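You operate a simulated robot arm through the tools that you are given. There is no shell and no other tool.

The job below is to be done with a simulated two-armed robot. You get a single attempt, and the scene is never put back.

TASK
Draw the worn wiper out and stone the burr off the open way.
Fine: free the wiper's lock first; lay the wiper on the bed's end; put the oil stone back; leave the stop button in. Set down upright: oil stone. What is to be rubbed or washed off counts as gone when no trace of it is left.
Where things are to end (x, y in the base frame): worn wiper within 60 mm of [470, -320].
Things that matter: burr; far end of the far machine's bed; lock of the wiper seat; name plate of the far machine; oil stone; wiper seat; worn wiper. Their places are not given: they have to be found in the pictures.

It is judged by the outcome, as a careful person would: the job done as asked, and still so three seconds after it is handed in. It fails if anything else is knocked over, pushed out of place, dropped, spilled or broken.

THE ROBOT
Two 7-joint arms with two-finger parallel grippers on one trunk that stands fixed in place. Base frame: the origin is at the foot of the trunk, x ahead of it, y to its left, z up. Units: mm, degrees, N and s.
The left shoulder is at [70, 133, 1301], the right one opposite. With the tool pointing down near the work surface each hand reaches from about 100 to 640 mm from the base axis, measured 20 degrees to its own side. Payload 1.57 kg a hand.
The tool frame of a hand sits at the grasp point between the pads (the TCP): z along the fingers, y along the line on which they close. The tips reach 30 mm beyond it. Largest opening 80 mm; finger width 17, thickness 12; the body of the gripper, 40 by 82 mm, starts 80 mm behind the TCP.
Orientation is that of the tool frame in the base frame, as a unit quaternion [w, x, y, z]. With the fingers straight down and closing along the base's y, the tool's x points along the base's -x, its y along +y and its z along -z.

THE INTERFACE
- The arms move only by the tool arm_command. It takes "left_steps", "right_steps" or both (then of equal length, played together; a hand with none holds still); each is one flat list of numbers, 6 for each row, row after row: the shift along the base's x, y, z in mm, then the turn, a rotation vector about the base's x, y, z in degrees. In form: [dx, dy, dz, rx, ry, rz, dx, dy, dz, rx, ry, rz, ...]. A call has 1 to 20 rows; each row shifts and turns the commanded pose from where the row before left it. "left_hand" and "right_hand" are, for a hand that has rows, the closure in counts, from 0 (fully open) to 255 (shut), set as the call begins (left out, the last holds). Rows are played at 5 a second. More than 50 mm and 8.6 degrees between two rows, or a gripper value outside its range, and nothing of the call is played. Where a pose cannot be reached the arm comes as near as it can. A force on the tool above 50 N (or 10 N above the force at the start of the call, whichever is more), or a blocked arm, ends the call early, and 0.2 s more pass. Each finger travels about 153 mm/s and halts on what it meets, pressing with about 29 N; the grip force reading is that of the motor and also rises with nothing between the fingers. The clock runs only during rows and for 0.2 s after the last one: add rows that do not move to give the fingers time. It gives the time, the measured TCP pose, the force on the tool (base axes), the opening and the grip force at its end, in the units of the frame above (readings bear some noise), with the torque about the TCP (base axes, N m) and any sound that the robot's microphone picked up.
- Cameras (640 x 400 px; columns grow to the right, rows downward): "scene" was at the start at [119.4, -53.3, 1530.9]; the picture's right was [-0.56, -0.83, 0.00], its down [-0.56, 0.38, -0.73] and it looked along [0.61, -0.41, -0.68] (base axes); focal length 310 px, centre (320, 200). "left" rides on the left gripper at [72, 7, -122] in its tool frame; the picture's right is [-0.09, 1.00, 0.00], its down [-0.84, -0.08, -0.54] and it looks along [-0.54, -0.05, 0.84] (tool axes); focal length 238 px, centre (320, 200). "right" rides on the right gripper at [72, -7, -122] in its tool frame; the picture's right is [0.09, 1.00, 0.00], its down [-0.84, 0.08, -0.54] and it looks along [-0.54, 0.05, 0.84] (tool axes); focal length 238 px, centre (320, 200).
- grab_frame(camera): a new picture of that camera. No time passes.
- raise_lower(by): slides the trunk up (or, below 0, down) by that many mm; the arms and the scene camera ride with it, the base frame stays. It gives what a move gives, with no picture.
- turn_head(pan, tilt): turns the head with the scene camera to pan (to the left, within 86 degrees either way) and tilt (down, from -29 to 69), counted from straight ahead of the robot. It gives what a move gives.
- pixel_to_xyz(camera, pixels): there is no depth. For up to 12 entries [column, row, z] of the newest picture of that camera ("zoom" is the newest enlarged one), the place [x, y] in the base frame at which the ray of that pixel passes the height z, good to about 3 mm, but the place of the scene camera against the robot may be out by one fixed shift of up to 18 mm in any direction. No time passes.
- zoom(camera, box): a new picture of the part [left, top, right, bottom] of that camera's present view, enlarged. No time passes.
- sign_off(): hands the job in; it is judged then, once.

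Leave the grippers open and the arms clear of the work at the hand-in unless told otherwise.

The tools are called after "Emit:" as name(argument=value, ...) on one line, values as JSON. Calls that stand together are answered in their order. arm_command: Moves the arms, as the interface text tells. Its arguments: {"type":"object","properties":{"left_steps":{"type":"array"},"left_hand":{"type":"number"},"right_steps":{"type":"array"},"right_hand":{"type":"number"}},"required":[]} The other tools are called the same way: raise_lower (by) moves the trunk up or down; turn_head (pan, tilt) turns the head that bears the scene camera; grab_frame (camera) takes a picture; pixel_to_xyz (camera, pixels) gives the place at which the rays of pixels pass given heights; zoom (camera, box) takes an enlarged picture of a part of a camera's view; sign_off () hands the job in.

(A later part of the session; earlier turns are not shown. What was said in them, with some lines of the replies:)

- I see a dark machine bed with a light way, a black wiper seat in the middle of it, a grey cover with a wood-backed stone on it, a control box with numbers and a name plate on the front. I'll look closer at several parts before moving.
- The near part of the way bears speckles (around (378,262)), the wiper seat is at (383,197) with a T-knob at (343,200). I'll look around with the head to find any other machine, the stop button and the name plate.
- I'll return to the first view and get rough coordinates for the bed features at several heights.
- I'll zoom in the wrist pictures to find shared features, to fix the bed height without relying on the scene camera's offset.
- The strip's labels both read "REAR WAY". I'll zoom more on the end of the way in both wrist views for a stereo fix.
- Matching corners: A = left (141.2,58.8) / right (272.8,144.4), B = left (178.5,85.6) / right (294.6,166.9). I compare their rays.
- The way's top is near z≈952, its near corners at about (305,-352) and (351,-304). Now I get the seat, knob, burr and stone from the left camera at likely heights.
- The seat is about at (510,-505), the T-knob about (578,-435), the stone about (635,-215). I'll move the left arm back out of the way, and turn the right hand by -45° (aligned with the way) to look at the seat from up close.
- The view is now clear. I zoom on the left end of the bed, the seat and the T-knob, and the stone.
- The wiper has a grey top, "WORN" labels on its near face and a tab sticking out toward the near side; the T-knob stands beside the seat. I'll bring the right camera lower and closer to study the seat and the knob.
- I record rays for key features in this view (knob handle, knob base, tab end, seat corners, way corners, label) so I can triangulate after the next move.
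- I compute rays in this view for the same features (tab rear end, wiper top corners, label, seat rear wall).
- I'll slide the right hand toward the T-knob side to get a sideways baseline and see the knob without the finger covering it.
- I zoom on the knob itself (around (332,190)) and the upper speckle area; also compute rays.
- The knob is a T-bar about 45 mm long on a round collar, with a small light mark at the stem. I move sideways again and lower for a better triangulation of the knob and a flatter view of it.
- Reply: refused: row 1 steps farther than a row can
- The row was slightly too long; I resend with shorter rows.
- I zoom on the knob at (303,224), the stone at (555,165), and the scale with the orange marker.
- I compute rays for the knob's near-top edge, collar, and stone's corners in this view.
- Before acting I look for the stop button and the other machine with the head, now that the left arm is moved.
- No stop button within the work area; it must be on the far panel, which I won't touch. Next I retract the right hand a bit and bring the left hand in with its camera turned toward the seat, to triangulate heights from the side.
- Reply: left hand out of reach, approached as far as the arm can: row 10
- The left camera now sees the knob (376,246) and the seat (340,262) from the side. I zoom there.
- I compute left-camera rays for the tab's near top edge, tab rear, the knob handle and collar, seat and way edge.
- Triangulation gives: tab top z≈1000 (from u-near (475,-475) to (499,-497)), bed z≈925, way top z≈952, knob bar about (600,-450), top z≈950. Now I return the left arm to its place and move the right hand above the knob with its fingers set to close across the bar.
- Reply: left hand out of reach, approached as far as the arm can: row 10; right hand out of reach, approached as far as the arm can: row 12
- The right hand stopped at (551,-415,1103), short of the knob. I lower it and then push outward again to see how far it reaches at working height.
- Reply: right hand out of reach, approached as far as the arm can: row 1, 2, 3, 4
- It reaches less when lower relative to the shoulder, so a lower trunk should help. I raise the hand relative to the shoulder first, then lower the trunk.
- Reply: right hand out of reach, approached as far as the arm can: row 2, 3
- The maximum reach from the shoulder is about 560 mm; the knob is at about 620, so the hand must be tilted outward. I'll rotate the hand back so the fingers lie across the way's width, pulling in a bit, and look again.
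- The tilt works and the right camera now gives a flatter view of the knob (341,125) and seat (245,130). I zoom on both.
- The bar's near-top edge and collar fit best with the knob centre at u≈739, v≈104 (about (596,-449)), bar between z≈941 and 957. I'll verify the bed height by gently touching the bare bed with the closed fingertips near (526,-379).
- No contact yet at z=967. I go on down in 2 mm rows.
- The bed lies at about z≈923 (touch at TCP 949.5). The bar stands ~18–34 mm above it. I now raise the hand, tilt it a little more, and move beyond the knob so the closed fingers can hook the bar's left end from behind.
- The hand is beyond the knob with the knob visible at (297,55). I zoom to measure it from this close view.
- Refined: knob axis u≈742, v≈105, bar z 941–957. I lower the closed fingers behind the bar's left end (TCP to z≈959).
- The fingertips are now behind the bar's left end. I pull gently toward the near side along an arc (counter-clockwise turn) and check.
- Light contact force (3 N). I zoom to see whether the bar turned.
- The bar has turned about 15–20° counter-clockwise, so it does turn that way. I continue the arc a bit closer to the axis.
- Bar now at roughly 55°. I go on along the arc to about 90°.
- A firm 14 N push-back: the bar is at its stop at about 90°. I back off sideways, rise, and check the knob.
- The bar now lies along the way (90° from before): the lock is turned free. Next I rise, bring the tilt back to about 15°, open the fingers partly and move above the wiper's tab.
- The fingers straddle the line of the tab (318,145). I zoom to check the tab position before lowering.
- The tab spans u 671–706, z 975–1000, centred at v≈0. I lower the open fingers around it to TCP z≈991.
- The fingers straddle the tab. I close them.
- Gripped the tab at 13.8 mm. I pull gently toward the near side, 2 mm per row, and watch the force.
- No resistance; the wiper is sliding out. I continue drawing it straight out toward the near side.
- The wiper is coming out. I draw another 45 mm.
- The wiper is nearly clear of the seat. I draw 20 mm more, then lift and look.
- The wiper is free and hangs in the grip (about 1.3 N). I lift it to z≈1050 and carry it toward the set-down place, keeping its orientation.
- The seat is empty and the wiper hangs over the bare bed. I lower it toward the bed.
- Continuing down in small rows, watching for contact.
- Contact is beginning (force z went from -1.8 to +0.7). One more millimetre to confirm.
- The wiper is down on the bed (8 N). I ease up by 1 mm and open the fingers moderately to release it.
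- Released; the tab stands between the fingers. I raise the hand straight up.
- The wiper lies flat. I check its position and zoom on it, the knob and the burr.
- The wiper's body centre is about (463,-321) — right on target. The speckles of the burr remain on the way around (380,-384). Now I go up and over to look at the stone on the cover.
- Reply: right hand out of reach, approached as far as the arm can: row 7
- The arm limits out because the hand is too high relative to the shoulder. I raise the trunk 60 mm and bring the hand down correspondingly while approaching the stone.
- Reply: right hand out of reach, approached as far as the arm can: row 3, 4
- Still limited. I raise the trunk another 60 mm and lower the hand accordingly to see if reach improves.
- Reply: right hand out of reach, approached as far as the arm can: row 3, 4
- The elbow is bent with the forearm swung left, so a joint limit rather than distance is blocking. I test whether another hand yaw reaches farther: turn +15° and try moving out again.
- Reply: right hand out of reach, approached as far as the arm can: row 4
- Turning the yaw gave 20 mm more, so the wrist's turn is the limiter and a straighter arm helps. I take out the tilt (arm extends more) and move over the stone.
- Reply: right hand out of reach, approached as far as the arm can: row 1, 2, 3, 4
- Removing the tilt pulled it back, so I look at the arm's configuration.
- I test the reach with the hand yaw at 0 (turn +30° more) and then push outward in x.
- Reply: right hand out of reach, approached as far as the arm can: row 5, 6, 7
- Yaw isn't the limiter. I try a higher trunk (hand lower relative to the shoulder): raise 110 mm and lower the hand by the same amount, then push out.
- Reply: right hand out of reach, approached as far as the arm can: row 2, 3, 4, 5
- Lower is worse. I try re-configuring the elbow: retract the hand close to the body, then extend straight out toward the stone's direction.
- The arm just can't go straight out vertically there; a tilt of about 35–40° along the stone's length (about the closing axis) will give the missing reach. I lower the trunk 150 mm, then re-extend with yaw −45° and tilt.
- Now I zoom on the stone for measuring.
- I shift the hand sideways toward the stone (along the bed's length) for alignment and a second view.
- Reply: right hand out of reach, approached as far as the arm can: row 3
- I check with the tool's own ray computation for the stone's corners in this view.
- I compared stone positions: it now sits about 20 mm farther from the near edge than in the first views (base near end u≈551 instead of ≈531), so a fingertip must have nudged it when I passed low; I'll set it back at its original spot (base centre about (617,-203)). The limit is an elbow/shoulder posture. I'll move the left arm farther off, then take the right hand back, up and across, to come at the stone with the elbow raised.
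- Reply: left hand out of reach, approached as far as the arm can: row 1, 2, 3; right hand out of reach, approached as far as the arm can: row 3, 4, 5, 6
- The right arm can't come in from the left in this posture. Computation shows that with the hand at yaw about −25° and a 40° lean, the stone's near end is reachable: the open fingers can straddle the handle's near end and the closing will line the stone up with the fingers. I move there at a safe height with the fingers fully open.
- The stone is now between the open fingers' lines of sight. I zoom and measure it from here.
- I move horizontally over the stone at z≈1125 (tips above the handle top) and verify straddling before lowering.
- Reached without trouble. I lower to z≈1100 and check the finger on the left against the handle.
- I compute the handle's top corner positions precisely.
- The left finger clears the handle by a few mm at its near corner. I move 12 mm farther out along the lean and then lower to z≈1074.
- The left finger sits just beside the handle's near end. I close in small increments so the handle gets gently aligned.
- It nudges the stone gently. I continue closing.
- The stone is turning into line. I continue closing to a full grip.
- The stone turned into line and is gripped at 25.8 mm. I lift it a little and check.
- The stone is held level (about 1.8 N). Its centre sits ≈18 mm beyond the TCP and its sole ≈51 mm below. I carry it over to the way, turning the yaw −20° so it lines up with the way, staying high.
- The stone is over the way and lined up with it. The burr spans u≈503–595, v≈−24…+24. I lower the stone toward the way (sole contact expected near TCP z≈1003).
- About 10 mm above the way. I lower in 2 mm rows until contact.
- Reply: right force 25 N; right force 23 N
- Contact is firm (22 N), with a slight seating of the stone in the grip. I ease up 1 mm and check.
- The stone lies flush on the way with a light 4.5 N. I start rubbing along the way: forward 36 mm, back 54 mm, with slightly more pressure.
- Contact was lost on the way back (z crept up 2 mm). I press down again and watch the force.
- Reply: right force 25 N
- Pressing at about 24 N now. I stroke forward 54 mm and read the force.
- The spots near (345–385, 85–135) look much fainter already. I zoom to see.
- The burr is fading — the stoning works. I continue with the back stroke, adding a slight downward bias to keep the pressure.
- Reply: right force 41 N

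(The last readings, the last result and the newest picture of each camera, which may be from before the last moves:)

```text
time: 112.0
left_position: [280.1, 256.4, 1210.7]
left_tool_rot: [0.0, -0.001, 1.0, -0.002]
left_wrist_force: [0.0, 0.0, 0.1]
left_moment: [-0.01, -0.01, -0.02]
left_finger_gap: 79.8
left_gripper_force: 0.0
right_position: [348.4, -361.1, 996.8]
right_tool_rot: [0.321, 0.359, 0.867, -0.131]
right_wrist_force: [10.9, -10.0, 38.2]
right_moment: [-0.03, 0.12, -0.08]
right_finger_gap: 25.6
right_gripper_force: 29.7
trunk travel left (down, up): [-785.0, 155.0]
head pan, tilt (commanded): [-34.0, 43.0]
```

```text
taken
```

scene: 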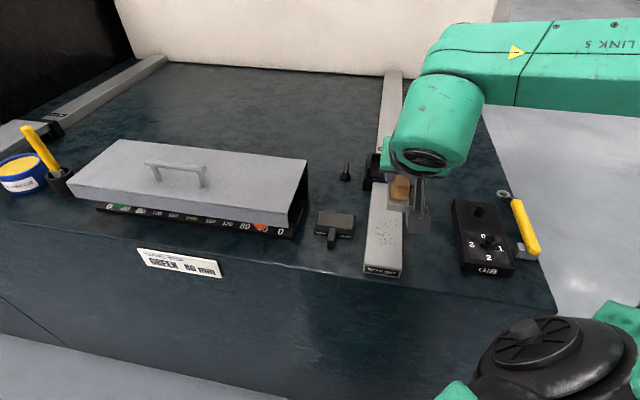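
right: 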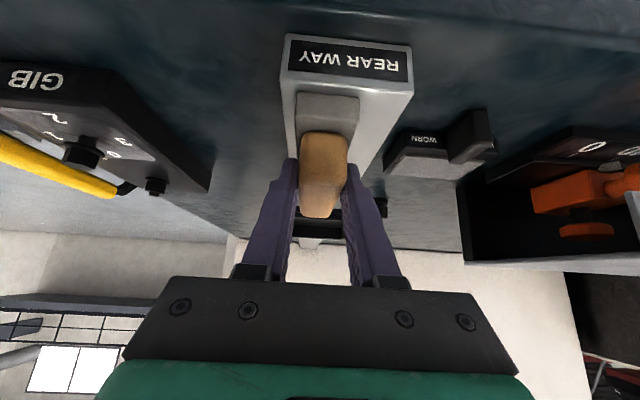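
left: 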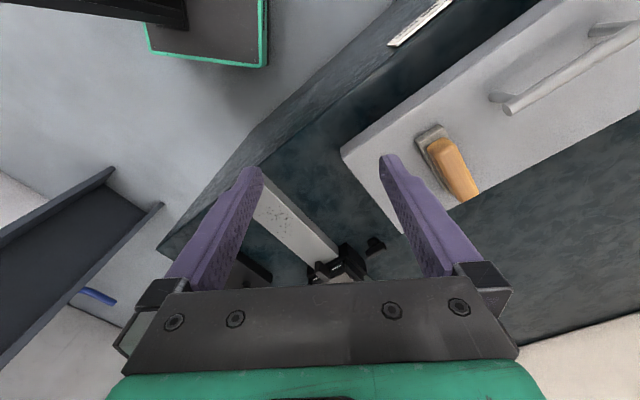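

Force is 38 N — I ease up 1 mm, shift 18 mm across the way to its other side, and stroke forward.

Emit:
arm_command(right_steps=[0, 0, 1.5, 0, 0, 0, 4.24, 4.24, 0, 0, 0, 0, 4.24, 4.24, 0, 0, 0, 0, 4.24, 4.24, 0, 0, 0, 0])

Emit:
arm_command(right_steps=[4.24, -4.24, 0, 0, 0, 0, 4.24, -4.24, 0, 0, 0, 0, 4.24, -4.24, 0, 0, 0, 0, 4.24, -4.24, 0, 0, 0, 0, 4.24, -4.24, 0, 0, 0, 0, 4.24, -4.24, 0, 0, 0, 0, 4.24, -4.24, 0, 0, 0, 0, 4.24, -4.24, 0, 0, 0, 0, 4.24, -4.24, 0, 0, 0, 0, 4.24, -4.24, 0, 0, 0, 0])

Emit:
grab_frame(camera="right")

Emit:
zoom(camera="right", box=[250, 0, 440, 160])

```text
time: 113.0
left_position: [275.4, 256.8, 1211.3]
left_tool_rot: [0.002, -0.001, 1.0, -0.001]
left_wrist_force: [-0.7, 0.4, 0.6]
left_moment: [0.02, -0.02, 0.02]
left_finger_gap: 80.1
left_gripper_force: 0.0
right_position: [355.7, -346.6, 995.6]
right_tool_rot: [0.318, 0.36, 0.867, -0.13]
right_wrist_force: [-8.2, -5.0, 24.0]
right_moment: [-1.21, -0.39, -0.56]
right_finger_gap: 25.8
right_gripper_force: 29.3
trunk travel left (down, up): [-785.0, 155.0]
head pan, tilt (commanded): [-34.0, 43.0]
```

```text
time: 115.2
left_position: [279.2, 257.1, 1211.0]
left_tool_rot: [0.001, -0.001, 1.0, -0.002]
left_wrist_force: [-0.9, 0.1, -0.4]
left_moment: [0.03, -0.02, 0.02]
left_finger_gap: 80.0
left_gripper_force: 0.1
right_position: [400.7, -388.8, 995.2]
right_tool_rot: [0.317, 0.36, 0.868, -0.13]
right_wrist_force: [-2.0, 1.7, 6.1]
right_moment: [0.11, 0.23, -0.02]
right_finger_gap: 25.8
right_gripper_force: 29.3
trunk travel left (down, up): [-785.0, 155.0]
head pan, tilt (commanded): [-34.0, 43.0]
```

```text
taken
```

right: 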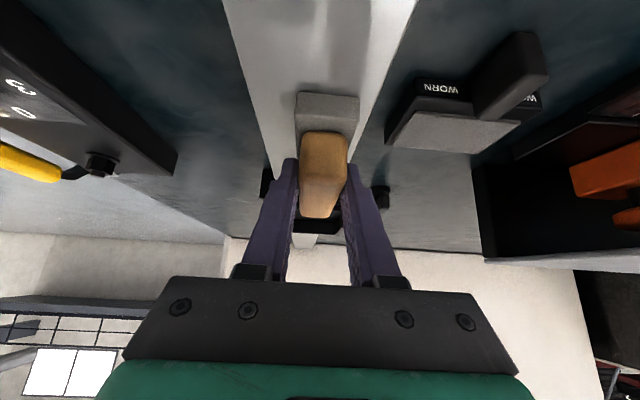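

```text
2.50 times, centred on (345, 80) of right
```

zoom: 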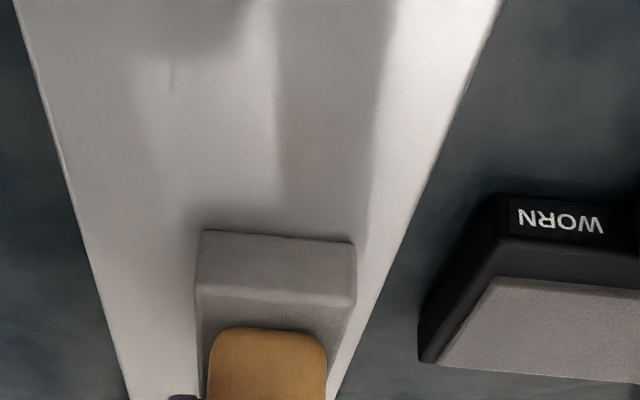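

No spots show in the visible part. I make one more back-and-forth for the hidden area, then lift and inspect.

Emit:
arm_command(right_steps=[0, 0, -0.7, 0, 0, 0, -4.24, 4.24, -0.1, 0, 0, 0, -4.24, 4.24, -0.1, 0, 0, 0, -4.24, 4.24, -0.1, 0, 0, 0, -4.24, 4.24, -0.1, 0, 0, 0, -4.24, 4.24, -0.1, 0, 0, 0, -4.24, 4.24, -0.1, 0, 0, 0, -4.24, 4.24, -0.1, 0, 0, 0, -4.24, 4.24, -0.1, 0, 0, 0, -4.24, 4.24, -0.1, 0, 0, 0])

Emit:
arm_command(right_steps=[0, 0, 1, 0, 0, 0, -4.24, -4.24, 0, 0, 0, 0, -4.24, -4.24, 0, 0, 0, 0, 4.24, -4.24, 0, 0, 0, 0, 4.24, -4.24, 0, 0, 0, 0, 4.24, -4.24, 0, 0, 0, 0, 4.24, -4.24, 0, 0, 0, 0, 4.24, -4.24, 0, 0, 0, 0, 4.24, -4.24, 0, 0, 0, 0, 4.24, -4.24, 0, 0, 0, 0, 4.24, -4.24, 0, 0, 0, 0, 4.24, -4.24, 0, 0, 0, 0, 4.24, -4.24, 0, 0, 0, 0])

Emit:
grab_frame(camera="right")

```text
time: 117.4
left_position: [279.1, 256.5, 1210.7]
left_tool_rot: [0.0, -0.002, 1.0, -0.002]
left_wrist_force: [0.1, 0.1, -0.4]
left_moment: [0.03, -0.01, -0.02]
left_finger_gap: 80.1
left_gripper_force: 0.1
right_position: [364.7, -353.1, 995.8]
right_tool_rot: [0.321, 0.359, 0.867, -0.13]
right_wrist_force: [9.1, -8.8, 34.3]
right_moment: [0.0, 0.26, 0.04]
right_finger_gap: 25.5
right_gripper_force: 29.1
trunk travel left (down, up): [-785.0, 155.0]
head pan, tilt (commanded): [-34.0, 43.0]
```

```text
time: 120.2
left_position: [279.5, 256.1, 1210.4]
left_tool_rot: [0.001, -0.002, 1.0, -0.001]
left_wrist_force: [-0.3, 0.1, 0.6]
left_moment: [-0.02, 0.01, 0.0]
left_finger_gap: 80.1
left_gripper_force: 0.0
right_position: [396.7, -401.8, 995.9]
right_tool_rot: [0.318, 0.36, 0.867, -0.131]
right_wrist_force: [-3.0, 2.7, 9.8]
right_moment: [0.25, 0.34, -0.09]
right_finger_gap: 25.8
right_gripper_force: 28.8
trunk travel left (down, up): [-785.0, 155.0]
head pan, tilt (commanded): [-34.0, 43.0]
```

```text
taken
```

right: 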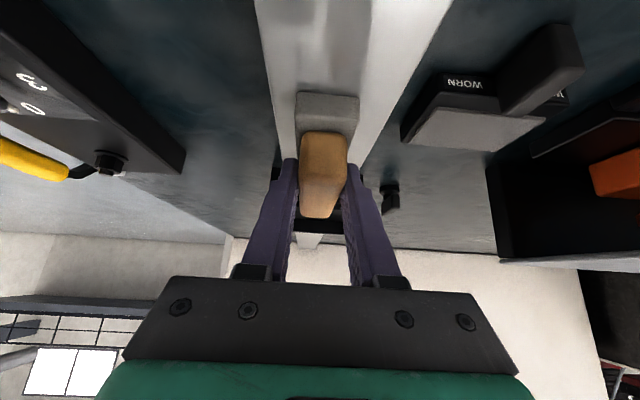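

I lift the stone off the way and check the surface.

Emit:
arm_command(right_steps=[0, 0, 5, 0, 0, 0, 0, 0, 20, 0, 0, 0, 0, 0, 40, 0, 0, 0, 20, 25, 30, 0, 0, 0, 30, 30, 20, 0, 0, 0, 30, 30, 0, 0, 0, 0])

Emit:
grab_frame(camera="scene")

Emit:
zoom(camera="scene", box=[340, 150, 430, 290])

Emit:
grab_frame(camera="right")

```text
time: 121.6
left_position: [282.4, 257.0, 1209.4]
left_tool_rot: [-0.001, -0.001, 1.0, -0.002]
left_wrist_force: [0.2, 0.6, -0.6]
left_moment: [-0.01, 0.01, -0.03]
left_finger_gap: 80.4
left_gripper_force: 0.1
right_position: [478.2, -313.6, 1109.4]
right_tool_rot: [0.316, 0.359, 0.868, -0.131]
right_wrist_force: [0.2, 0.4, -1.6]
right_moment: [0.0, 0.03, -0.02]
right_finger_gap: 26.0
right_gripper_force: 29.0
trunk travel left (down, up): [-785.0, 155.0]
head pan, tilt (commanded): [-34.0, 43.0]
```

```text
taken
```

scene: 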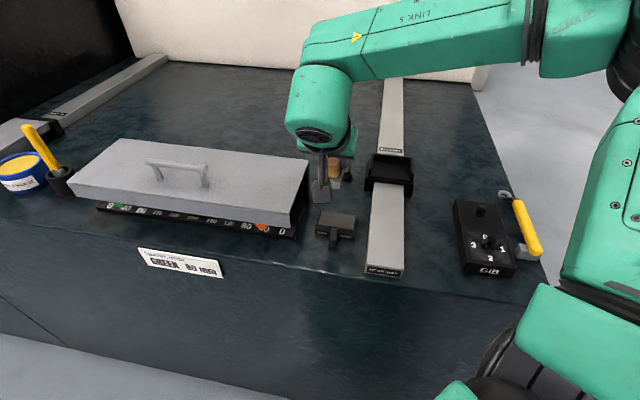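

```text
2.86 times, centred on (385, 220) of scene
```

zoom: 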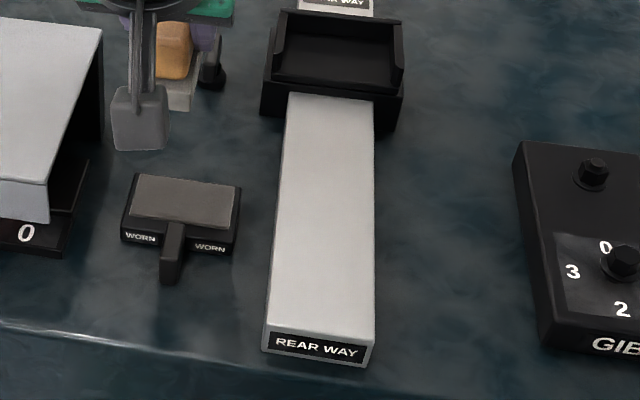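

```text
taken
```

right: 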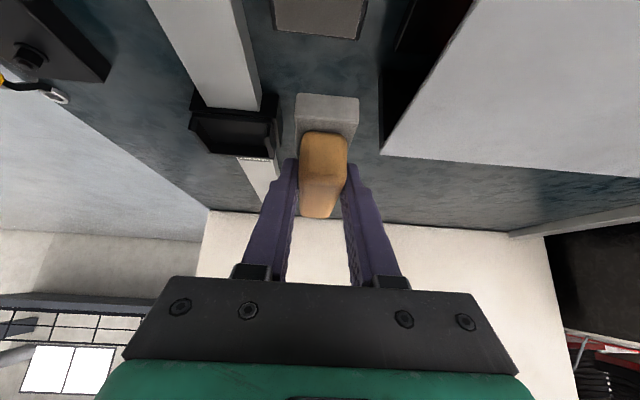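

The way looks clean. I zoom harder for residual traces.

Emit:
zoom(camera="scene", box=[360, 180, 412, 245])

Emit:
zoom(camera="scene", box=[355, 225, 415, 280])

```text
6.15 times, centred on (386, 212) of scene
```

zoom: 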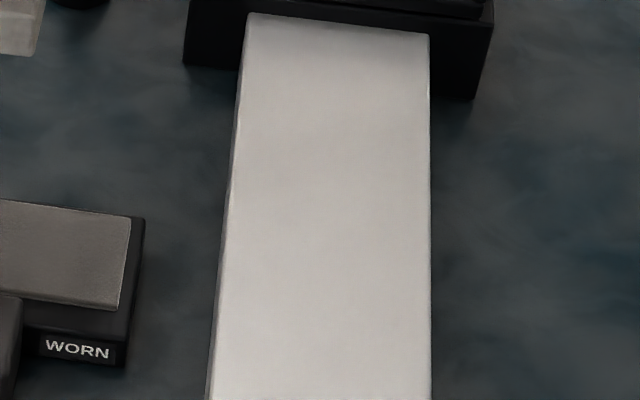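

```text
7.27 times, centred on (385, 252) of scene
```

zoom: 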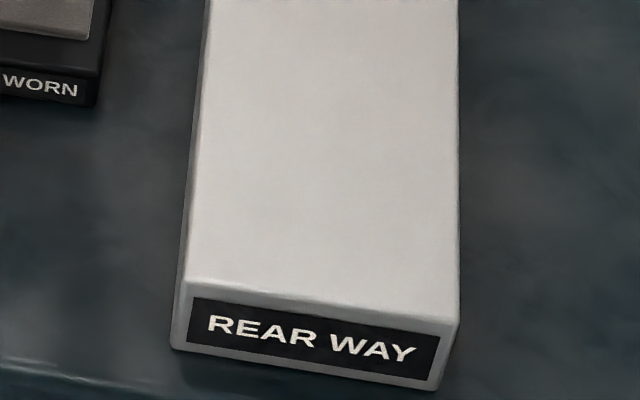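

The way shows no trace. Now I carry the stone back to its place on the cover, turning the yaw by +23° for reach.

Emit:
arm_command(right_steps=[20, 15, 8, 0, 0, 4.6, 24, 22, 5, 0, 0, 4.6, 24, 22, 0, 0, 0, 4.6, 24, 22, 0, 0, 0, 4.6, 18, 20, 0, 0, 0, 4.6, 0, 0, 0, 0, 0, 0])

Emit:
grab_frame(camera="right")

Emit:
grab_frame(camera="scene")

```text
time: 123.0
left_position: [280.6, 254.8, 1210.6]
left_tool_rot: [0.0, -0.001, 1.0, -0.002]
left_wrist_force: [-0.6, -0.4, 0.3]
left_moment: [0.02, -0.02, -0.01]
left_finger_gap: 80.2
left_gripper_force: 0.1
right_position: [587.9, -217.4, 1122.2]
right_tool_rot: [0.336, 0.179, 0.923, -0.063]
right_wrist_force: [0.3, -0.1, -1.7]
right_moment: [-0.04, 0.04, -0.01]
right_finger_gap: 25.6
right_gripper_force: 29.2
trunk travel left (down, up): [-785.0, 155.0]
head pan, tilt (commanded): [-34.0, 43.0]
```

```text
taken
```

right: 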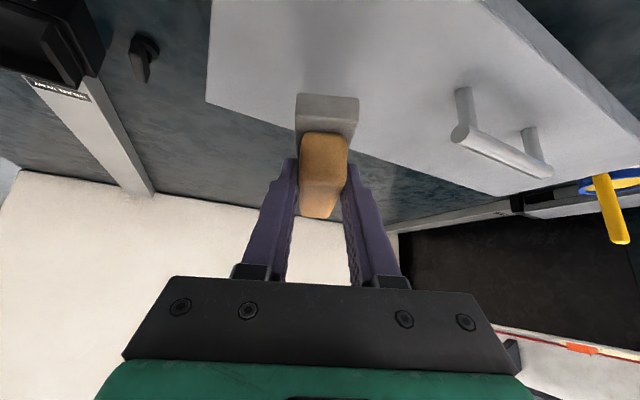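

```text
taken
```

scene: 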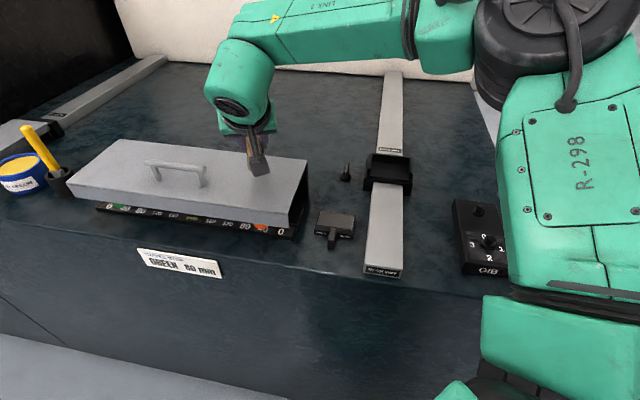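

I zoom to measure where the stone sits in the hand now.

Emit:
zoom(camera="right", box=[250, 70, 410, 230])

```text
2.50 times, centred on (330, 150) of right
```

zoom: 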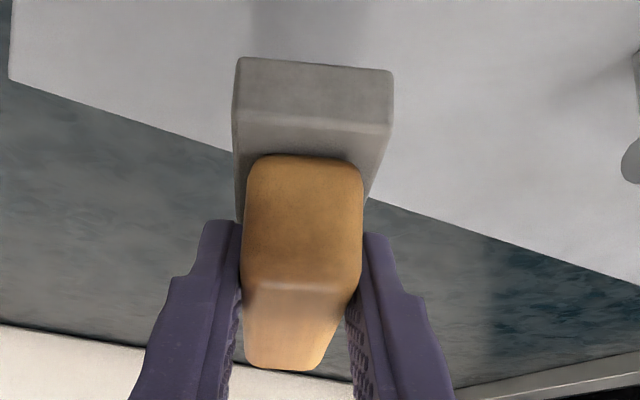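

The stone is level in the hand, its centre 20 mm beyond the TCP. I move to place its centre over the original spot (617,-203).

Emit:
arm_command(right_steps=[5.6, 10.8, 0, 0, 0, 0, 5.6, 10.8, -5, 0, 0, 0, 0, 0, -10, 0, 0, 0, 0, 0, 0, 0, 0, 0])

Emit:
grab_frame(camera="right")

```text
time: 124.0
left_position: [281.6, 254.8, 1209.8]
left_tool_rot: [0.0, 0.0, 1.0, -0.001]
left_wrist_force: [-0.5, -0.4, -0.5]
left_moment: [0.0, 0.03, -0.01]
left_finger_gap: 80.0
left_gripper_force: 0.0
right_position: [599.1, -195.9, 1107.6]
right_tool_rot: [0.336, 0.18, 0.922, -0.065]
right_wrist_force: [-0.1, 0.2, -1.6]
right_moment: [0.0, 0.02, 0.02]
right_finger_gap: 25.5
right_gripper_force: 29.4
trunk travel left (down, up): [-785.0, 155.0]
head pan, tilt (commanded): [-34.0, 43.0]
```

```text
taken
```

right: 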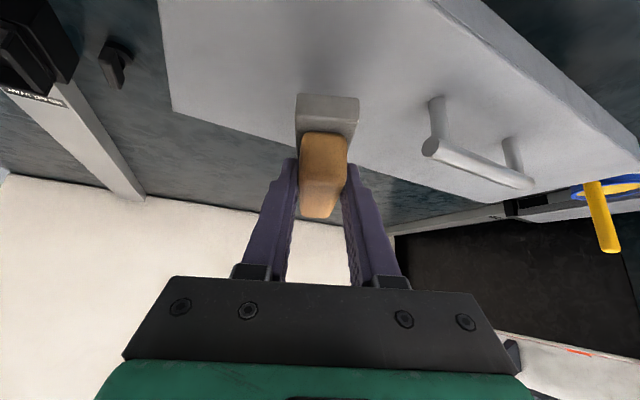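

Reached without limit. I try turning the stone back toward its original direction (−45°) as far as reach allows, keeping its centre fixed.

Emit:
arm_command(right_steps=[0.7, 1.6, 0, 0, 0, -5, 0.8, 1.6, 0, 0, 0, -5, 0, 0, 0, 0, 0, 0])

```text
time: 124.8
left_position: [281.3, 254.2, 1210.4]
left_tool_rot: [0.0, -0.001, 1.0, -0.001]
left_wrist_force: [-0.7, -0.1, 1.1]
left_moment: [0.0, -0.02, 0.04]
left_finger_gap: 80.0
left_gripper_force: 0.1
right_position: [601.3, -191.5, 1107.4]
right_tool_rot: [0.329, 0.26, 0.903, -0.094]
right_wrist_force: [0.2, 0.5, -2.4]
right_moment: [0.02, 0.04, 0.01]
right_finger_gap: 25.7
right_gripper_force: 29.0
trunk travel left (down, up): [-785.0, 155.0]
head pan, tilt (commanded): [-34.0, 43.0]
```

Still within reach. I try the remaining 13°.

Emit:
arm_command(right_steps=[1.1, 1.2, 0, 0, 0, -5, 1.1, 1.2, 0, 0, 0, -5, 0, 0, 0, 0, 0, 0])

```text
time: 125.6
left_position: [281.9, 255.5, 1209.7]
left_tool_rot: [0.0, 0.0, 1.0, -0.001]
left_wrist_force: [0.4, -0.4, 0.8]
left_moment: [0.0, 0.0, 0.0]
left_finger_gap: 80.0
left_gripper_force: 0.0
right_position: [587.2, -207.5, 1109.4]
right_tool_rot: [0.319, 0.338, 0.877, -0.12]
right_wrist_force: [-0.5, -0.7, -1.8]
right_moment: [0.0, 0.06, -0.03]
right_finger_gap: 25.7
right_gripper_force: 29.5
right hand out of reach, approached as far as the arm can: row 1, 2
trunk travel left (down, up): [-785.0, 155.0]
head pan, tilt (commanded): [-34.0, 43.0]
```

That exceeds reach; I go back to the yaw −32° pose at the right spot.

Emit:
arm_command(right_steps=[5, 5, 0, 0, 0, 5, 5, 6, -1, 0, 0, 5, 4, 5, -1, 0, 0, 0, 0, 0, 0, 0, 0, 0])

Emit:
grab_frame(camera="right")

```text
time: 126.6
left_position: [282.6, 254.1, 1210.3]
left_tool_rot: [-0.001, 0.0, 1.0, -0.001]
left_wrist_force: [0.2, 0.3, 0.2]
left_moment: [-0.01, -0.03, -0.01]
left_finger_gap: 80.1
left_gripper_force: 0.1
right_position: [601.8, -190.4, 1107.5]
right_tool_rot: [0.329, 0.26, 0.903, -0.095]
right_wrist_force: [0.3, -0.7, -1.9]
right_moment: [0.01, 0.02, 0.02]
right_finger_gap: 25.5
right_gripper_force: 29.1
trunk travel left (down, up): [-785.0, 155.0]
head pan, tilt (commanded): [-34.0, 43.0]
```

```text
taken
```

right: 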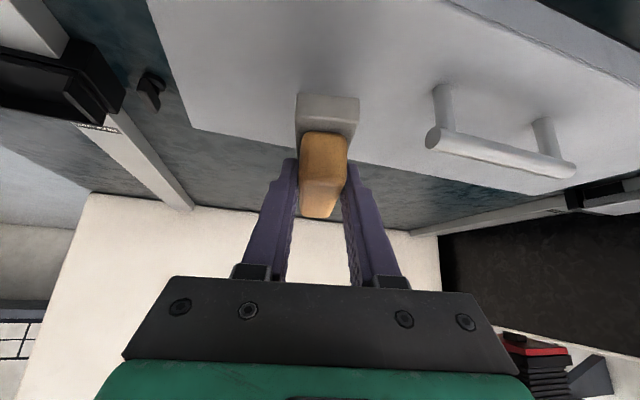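

I lower the stone to the cover; contact expected near TCP z≈1068.

Emit:
arm_command(right_steps=[0, 0, -18, 0, 0, 0, 0, 0, -10, 0, 0, 0, 0, 0, -5, 0, 0, 0, 0, 0, 0, 0, 0, 0])

Emit:
arm_command(right_steps=[0, 0, -1.5, 0, 0, 0, 0, 0, -1.5, 0, 0, 0])

```text
time: 127.6
left_position: [281.3, 255.2, 1210.2]
left_tool_rot: [-0.001, -0.001, 1.0, -0.001]
left_wrist_force: [-0.5, -0.3, -0.2]
left_moment: [-0.02, -0.02, -0.01]
left_finger_gap: 80.2
left_gripper_force: 0.1
right_position: [598.9, -191.0, 1073.5]
right_tool_rot: [0.329, 0.259, 0.903, -0.093]
right_wrist_force: [-0.6, 0.6, -2.2]
right_moment: [0.02, 0.03, 0.01]
right_finger_gap: 25.7
right_gripper_force: 29.0
trunk travel left (down, up): [-785.0, 155.0]
head pan, tilt (commanded): [-34.0, 43.0]
```

```text
time: 128.2
left_position: [281.9, 253.4, 1211.4]
left_tool_rot: [-0.001, 0.0, 1.0, -0.001]
left_wrist_force: [-0.1, -0.1, -0.4]
left_moment: [-0.03, 0.01, 0.01]
left_finger_gap: 79.8
left_gripper_force: 0.1
right_position: [598.7, -192.6, 1071.6]
right_tool_rot: [0.33, 0.259, 0.903, -0.093]
right_wrist_force: [-0.5, 0.1, -1.7]
right_moment: [-0.04, 0.05, 0.0]
right_finger_gap: 25.8
right_gripper_force: 29.0
right hand out of reach, approached as far as the arm can: row 2
trunk travel left (down, up): [-785.0, 155.0]
head pan, tilt (commanded): [-34.0, 43.0]
```

Near the reach edge; I continue lowering with a tiny inward compensation.

Emit:
arm_command(right_steps=[-1, -0.5, -1, 0, 0, 0, -0.5, -0.5, -1, 0, 0, 0])

Emit:
arm_command(right_steps=[-0.5, -0.5, -1, 0, 0, 0, 0, 0, 0, 0, 0, 0])

```text
time: 128.8
left_position: [281.8, 254.7, 1209.3]
left_tool_rot: [0.0, -0.001, 1.0, -0.001]
left_wrist_force: [0.0, 0.2, -0.4]
left_moment: [0.02, 0.03, -0.01]
left_finger_gap: 79.8
left_gripper_force: 0.0
right_position: [596.6, -194.4, 1069.2]
right_tool_rot: [0.328, 0.261, 0.903, -0.094]
right_wrist_force: [-0.8, -0.1, -3.5]
right_moment: [0.04, 0.03, 0.01]
right_finger_gap: 25.7
right_gripper_force: 28.8
trunk travel left (down, up): [-785.0, 155.0]
head pan, tilt (commanded): [-34.0, 43.0]
```

```text
time: 129.4
left_position: [281.9, 254.2, 1211.0]
left_tool_rot: [0.0, -0.001, 1.0, -0.001]
left_wrist_force: [-0.2, 0.8, 1.2]
left_moment: [0.02, 0.03, -0.02]
left_finger_gap: 79.9
left_gripper_force: 0.1
right_position: [597.0, -193.6, 1068.1]
right_tool_rot: [0.329, 0.259, 0.903, -0.094]
right_wrist_force: [0.1, -0.4, -3.4]
right_moment: [0.04, 0.06, 0.01]
right_finger_gap: 26.2
right_gripper_force: 29.2
trunk travel left (down, up): [-785.0, 155.0]
head pan, tilt (commanded): [-34.0, 43.0]
```

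Emit:
arm_command(right_steps=[0, 0, -1, 0, 0, 0, 0, 0, 0, 0, 0, 0])

Emit:
arm_command(right_steps=[-0.3, -0.3, -1, 0, 0, 0, 0, 0, 0, 0, 0, 0])

Emit:
grab_frame(camera="right")

```text
time: 130.0
left_position: [281.9, 254.3, 1209.8]
left_tool_rot: [0.0, 0.0, 1.0, -0.001]
left_wrist_force: [0.5, -0.4, 1.3]
left_moment: [0.02, 0.0, 0.0]
left_finger_gap: 79.9
left_gripper_force: 0.1
right_position: [596.7, -193.0, 1069.2]
right_tool_rot: [0.33, 0.259, 0.903, -0.093]
right_wrist_force: [1.7, -1.1, 2.6]
right_moment: [-0.25, -0.25, 0.02]
right_finger_gap: 25.7
right_gripper_force: 28.8
trunk travel left (down, up): [-785.0, 155.0]
head pan, tilt (commanded): [-34.0, 43.0]
```

```text
time: 130.6
left_position: [280.7, 255.2, 1209.7]
left_tool_rot: [0.001, -0.001, 1.0, -0.001]
left_wrist_force: [-0.2, -0.9, 0.4]
left_moment: [0.02, 0.0, 0.02]
left_finger_gap: 80.2
left_gripper_force: 0.0
right_position: [597.3, -194.0, 1068.1]
right_tool_rot: [0.331, 0.259, 0.903, -0.093]
right_wrist_force: [4.2, -2.4, 8.3]
right_moment: [-0.59, -0.74, 0.14]
right_finger_gap: 25.5
right_gripper_force: 29.4
trunk travel left (down, up): [-785.0, 155.0]
head pan, tilt (commanded): [-34.0, 43.0]
```

```text
taken
```

right: 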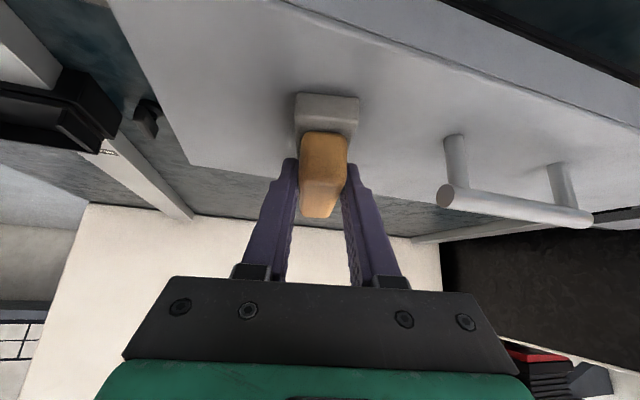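

Contact at the far end first (slight pitch). I press 1 mm more so the stone seats flush in the grip.

Emit:
arm_command(right_steps=[0, 0, -1, 0, 0, 0, 0, 0, 0, 0, 0, 0])

Emit:
arm_command(right_steps=[0, 0, -1, 0, 0, 0, 0, 0, 0, 0, 0, 0])

```text
time: 131.2
left_position: [280.6, 256.1, 1209.9]
left_tool_rot: [0.001, -0.001, 1.0, -0.001]
left_wrist_force: [-0.5, 0.4, -0.1]
left_moment: [-0.01, 0.0, -0.02]
left_finger_gap: 80.1
left_gripper_force: 0.0
right_position: [596.1, -194.1, 1066.6]
right_tool_rot: [0.332, 0.26, 0.902, -0.093]
right_wrist_force: [8.6, -3.3, 18.6]
right_moment: [-0.63, -0.7, 0.19]
right_finger_gap: 25.8
right_gripper_force: 29.0
trunk travel left (down, up): [-785.0, 155.0]
head pan, tilt (commanded): [-34.0, 43.0]
```

```text
time: 131.8
left_position: [278.6, 255.8, 1211.1]
left_tool_rot: [0.001, -0.001, 1.0, -0.002]
left_wrist_force: [0.2, 0.6, 0.3]
left_moment: [0.0, -0.02, -0.03]
left_finger_gap: 79.8
left_gripper_force: 0.2
right_position: [594.5, -192.7, 1068.9]
right_tool_rot: [0.332, 0.259, 0.902, -0.093]
right_wrist_force: [10.5, -3.0, 27.4]
right_moment: [-0.26, -0.14, 0.08]
right_finger_gap: 25.8
right_gripper_force: 28.6
trunk travel left (down, up): [-785.0, 155.0]
head pan, tilt (commanded): [-34.0, 43.0]
```

Now it's flush (moment almost gone). I ease the pressure by 2 mm and then open the fingers in steps.

Emit:
arm_command(right_steps=[0, 0, 1, 0, 0, 0, 0, 0, 0.5, 0, 0, 0, 0, 0, 0, 0, 0, 0])

Emit:
arm_command(right_steps=[0, 0, 0, 0, 0, 0, 0, 0, 0, 0, 0, 0], right_hand=160)

Emit:
grab_frame(camera="right")

```text
time: 132.6
left_position: [279.5, 256.4, 1210.2]
left_tool_rot: [0.0, -0.001, 1.0, -0.002]
left_wrist_force: [0.8, 0.6, -0.1]
left_moment: [-0.01, -0.01, -0.03]
left_finger_gap: 80.1
left_gripper_force: 0.0
right_position: [595.0, -193.6, 1068.4]
right_tool_rot: [0.331, 0.259, 0.903, -0.094]
right_wrist_force: [11.1, -1.8, 24.4]
right_moment: [-0.3, -0.66, 0.1]
right_finger_gap: 25.8
right_gripper_force: 28.6
trunk travel left (down, up): [-785.0, 155.0]
head pan, tilt (commanded): [-34.0, 43.0]
```

```text
time: 133.2
left_position: [279.5, 255.6, 1209.8]
left_tool_rot: [0.001, -0.001, 1.0, -0.002]
left_wrist_force: [0.3, 1.3, -0.1]
left_moment: [-0.01, -0.02, -0.01]
left_finger_gap: 80.0
left_gripper_force: 0.0
right_position: [593.4, -193.5, 1068.0]
right_tool_rot: [0.33, 0.259, 0.903, -0.093]
right_wrist_force: [8.9, -1.6, 22.3]
right_moment: [-0.28, -0.43, 0.08]
right_finger_gap: 26.6
right_gripper_force: 0.1
trunk travel left (down, up): [-785.0, 155.0]
head pan, tilt (commanded): [-34.0, 43.0]
```

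```text
taken
```

right: 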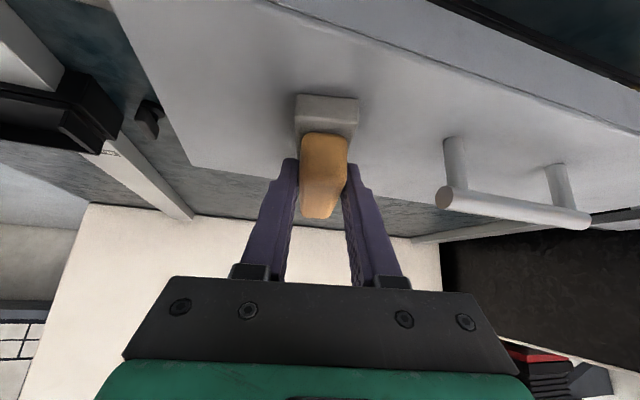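

The fingertips rest on the stone's base (22 N). I raise 3 mm first, then open wider.

Emit:
arm_command(right_steps=[0, 0, 1.5, 0, 0, 0, 0, 0, 1.5, 0, 0, 0])

Emit:
arm_command(right_steps=[0, 0, 0, 0, 0, 0, 0, 0, 0, 0, 0, 0], right_hand=130)

Emit:
grab_frame(camera="right")

Emit:
zoom(camera="right", box=[230, 70, 430, 230])

```text
time: 133.8
left_position: [282.1, 255.9, 1210.8]
left_tool_rot: [0.001, -0.001, 1.0, -0.001]
left_wrist_force: [0.4, -0.5, -1.2]
left_moment: [0.01, -0.02, -0.01]
left_finger_gap: 80.5
left_gripper_force: 0.2
right_position: [593.5, -193.5, 1067.5]
right_tool_rot: [0.326, 0.259, 0.904, -0.094]
right_wrist_force: [1.8, 0.9, 8.5]
right_moment: [-0.07, -0.13, -0.03]
right_finger_gap: 27.5
right_gripper_force: 0.0
trunk travel left (down, up): [-785.0, 155.0]
head pan, tilt (commanded): [-34.0, 43.0]
```

```text
time: 134.4
left_position: [281.9, 255.2, 1209.4]
left_tool_rot: [0.0, 0.0, 1.0, -0.001]
left_wrist_force: [0.8, -0.1, 0.7]
left_moment: [0.0, 0.01, -0.01]
left_finger_gap: 80.1
left_gripper_force: 0.0
right_position: [595.7, -192.9, 1068.1]
right_tool_rot: [0.328, 0.258, 0.904, -0.094]
right_wrist_force: [-0.5, -0.3, -0.1]
right_moment: [0.02, 0.04, -0.02]
right_finger_gap: 39.3
right_gripper_force: 0.1
trunk travel left (down, up): [-785.0, 155.0]
head pan, tilt (commanded): [-34.0, 43.0]
```

```text
taken
```

right: 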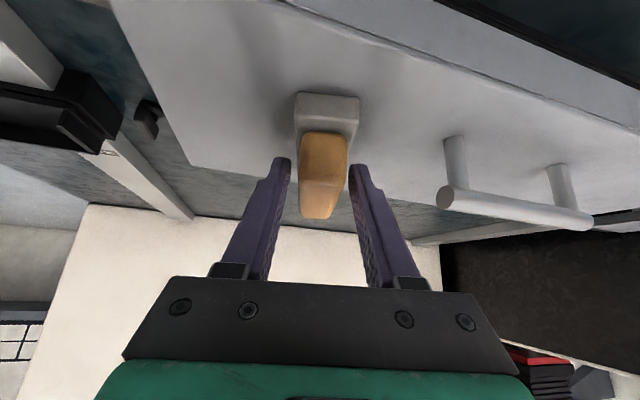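

```text
2.50 times, centred on (330, 150) of right
```

zoom: 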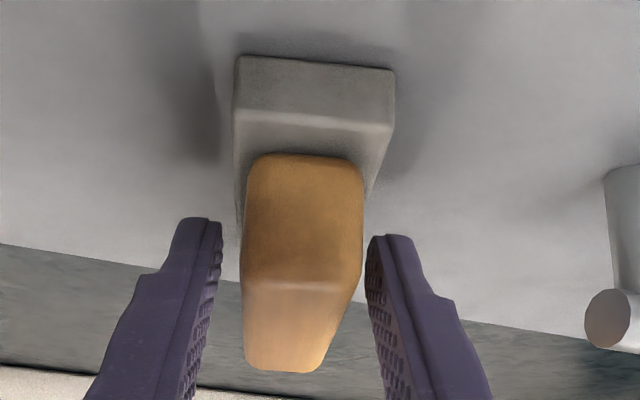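

The stone stands released and upright on the cover (centre about (613,-203)). I raise the hand straight up and away.

Emit:
arm_command(right_steps=[0, 0, 5, 0, 0, 0, 0, 0, 12, 0, 0, 0, 0, 0, 20, 0, 0, 0, -10, 0, 35, 0, 0, 0, -20, -5, 40, 0, 0, 0])

Emit:
grab_frame(camera="right")

Emit:
grab_frame(camera="scene")

```text
time: 135.6
left_position: [279.2, 254.2, 1211.3]
left_tool_rot: [0.002, -0.001, 1.0, -0.001]
left_wrist_force: [-0.1, -0.5, 0.1]
left_moment: [0.0, -0.02, 0.0]
left_finger_gap: 80.1
left_gripper_force: 0.1
right_position: [561.7, -199.4, 1182.0]
right_tool_rot: [0.33, 0.26, 0.903, -0.094]
right_wrist_force: [0.8, -0.8, 0.4]
right_moment: [0.01, 0.03, 0.03]
right_finger_gap: 39.1
right_gripper_force: 0.2
trunk travel left (down, up): [-785.0, 155.0]
head pan, tilt (commanded): [-34.0, 43.0]
```

```text
taken
```

right: 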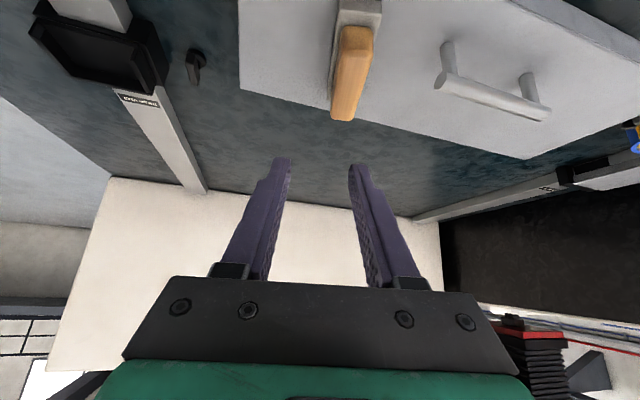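

```text
taken
```

scene: 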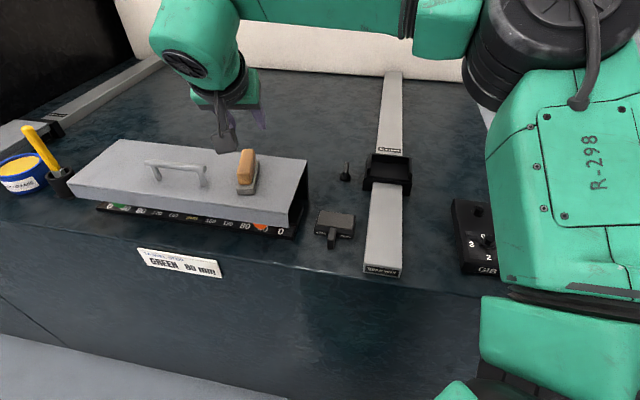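

Everything is in place. I retract the right arm, straighten the hand and open the fingers fully.

Emit:
arm_command(right_steps=[-30, -5, 20, 0, 0, 0, -35, -8, 15, 4.24, 6.78, 0, -35, -8, 15, 4.24, 6.78, 0, -35, -8, 10, 4.24, 6.78, 0, -35, -8, 10, 4.24, 6.78, 0, -35, -8, 10, 4.24, 6.78, 0, -35, -8, 0, 0, 0, 0, -30, -8, 0, 0, 0, 0], right_hand=0)

Emit:
grab_frame(camera="scene")

Emit:
zoom(camera="scene", box=[200, 120, 420, 290])

```text
time: 137.4
left_position: [279.6, 254.3, 1210.3]
left_tool_rot: [0.0, -0.001, 1.0, -0.001]
left_wrist_force: [0.1, -0.3, -0.1]
left_moment: [0.03, 0.0, 0.0]
left_finger_gap: 80.1
left_gripper_force: 0.0
right_position: [293.7, -261.1, 1261.1]
right_tool_rot: [0.0, 0.276, 0.961, 0.001]
right_wrist_force: [-0.6, 0.0, -0.5]
right_moment: [0.01, -0.02, 0.0]
right_finger_gap: 80.0
right_gripper_force: 0.0
trunk travel left (down, up): [-785.0, 155.0]
head pan, tilt (commanded): [-34.0, 43.0]
```

```text
taken
```

scene: 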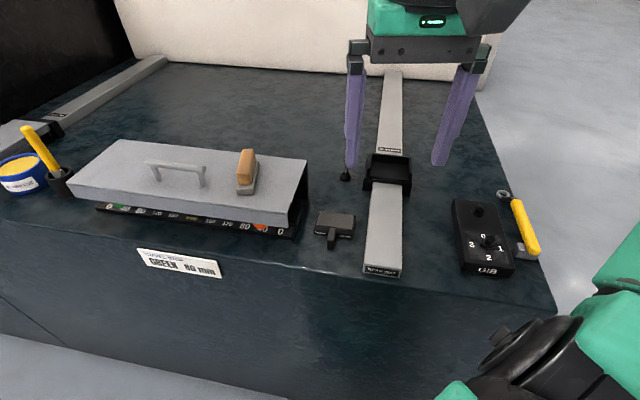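

```text
2.35 times, centred on (310, 205) of scene
```

zoom: 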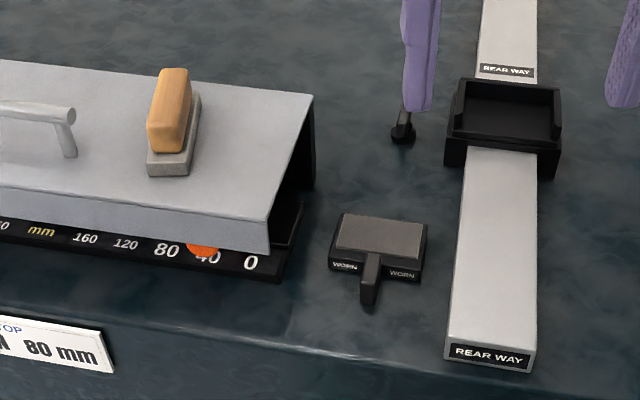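

I take a last look at the way with the right camera from above to confirm that nothing is left of the burr.

Emit:
grab_frame(camera="right")

Emit:
zoom(camera="right", box=[180, 80, 380, 240])

```text
taken
```

right: 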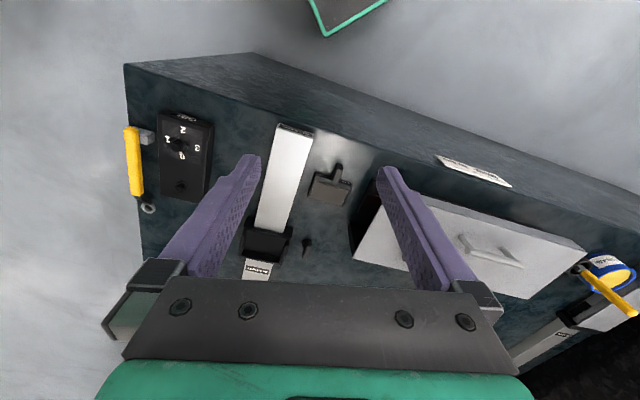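

```text
2.50 times, centred on (280, 160) of right
```

zoom: 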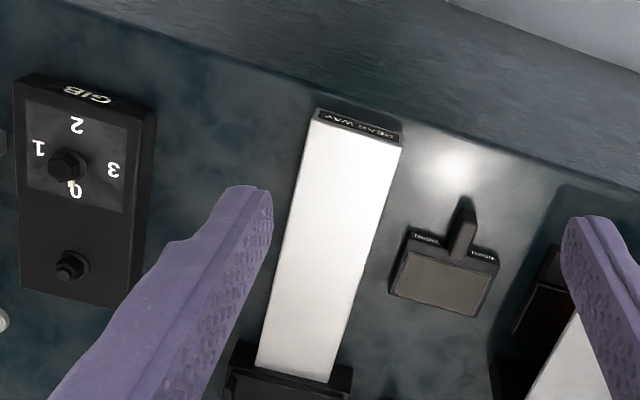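

The way is clean and the lock is turned free. The worn wiper lies on the bed end at about (463,-321), and the stone stands upright on the cover at its old place. The arms are clear, both grippers are open, and I didn't touch the stop button. I hand the job in.

Emit:
sign_off()

```text
The job is handed in.
```

The job is handed in, and everything you asked for is done.

- **Lock:** I turned the T-handle beside the wiper seat a quarter turn counter-clockwise to its stop before touching the wiper.
- **Wiper:** The worn wiper came out without resistance and lies flat on the bed. Its centre is about (463, -321), roughly 7 mm from the target.
- **Burr:** I stoned it along the way on both sides. Zoomed views from the scene camera and the right hand's camera show no trace left.
- **Oil stone:** It stands upright on the cover, about 5 mm from where it was. It points about 13° off its original direction, because the arm could not reach far enough to match it.
- **Stop button:** I never saw it within the work area and touched nothing that could be it.

While lining up to pick up the stone, I think a fingertip pushed it about 20 mm across the cover. It stayed upright, and I set it back at its original spot afterwards.

The arms are clear and both grippers are open.
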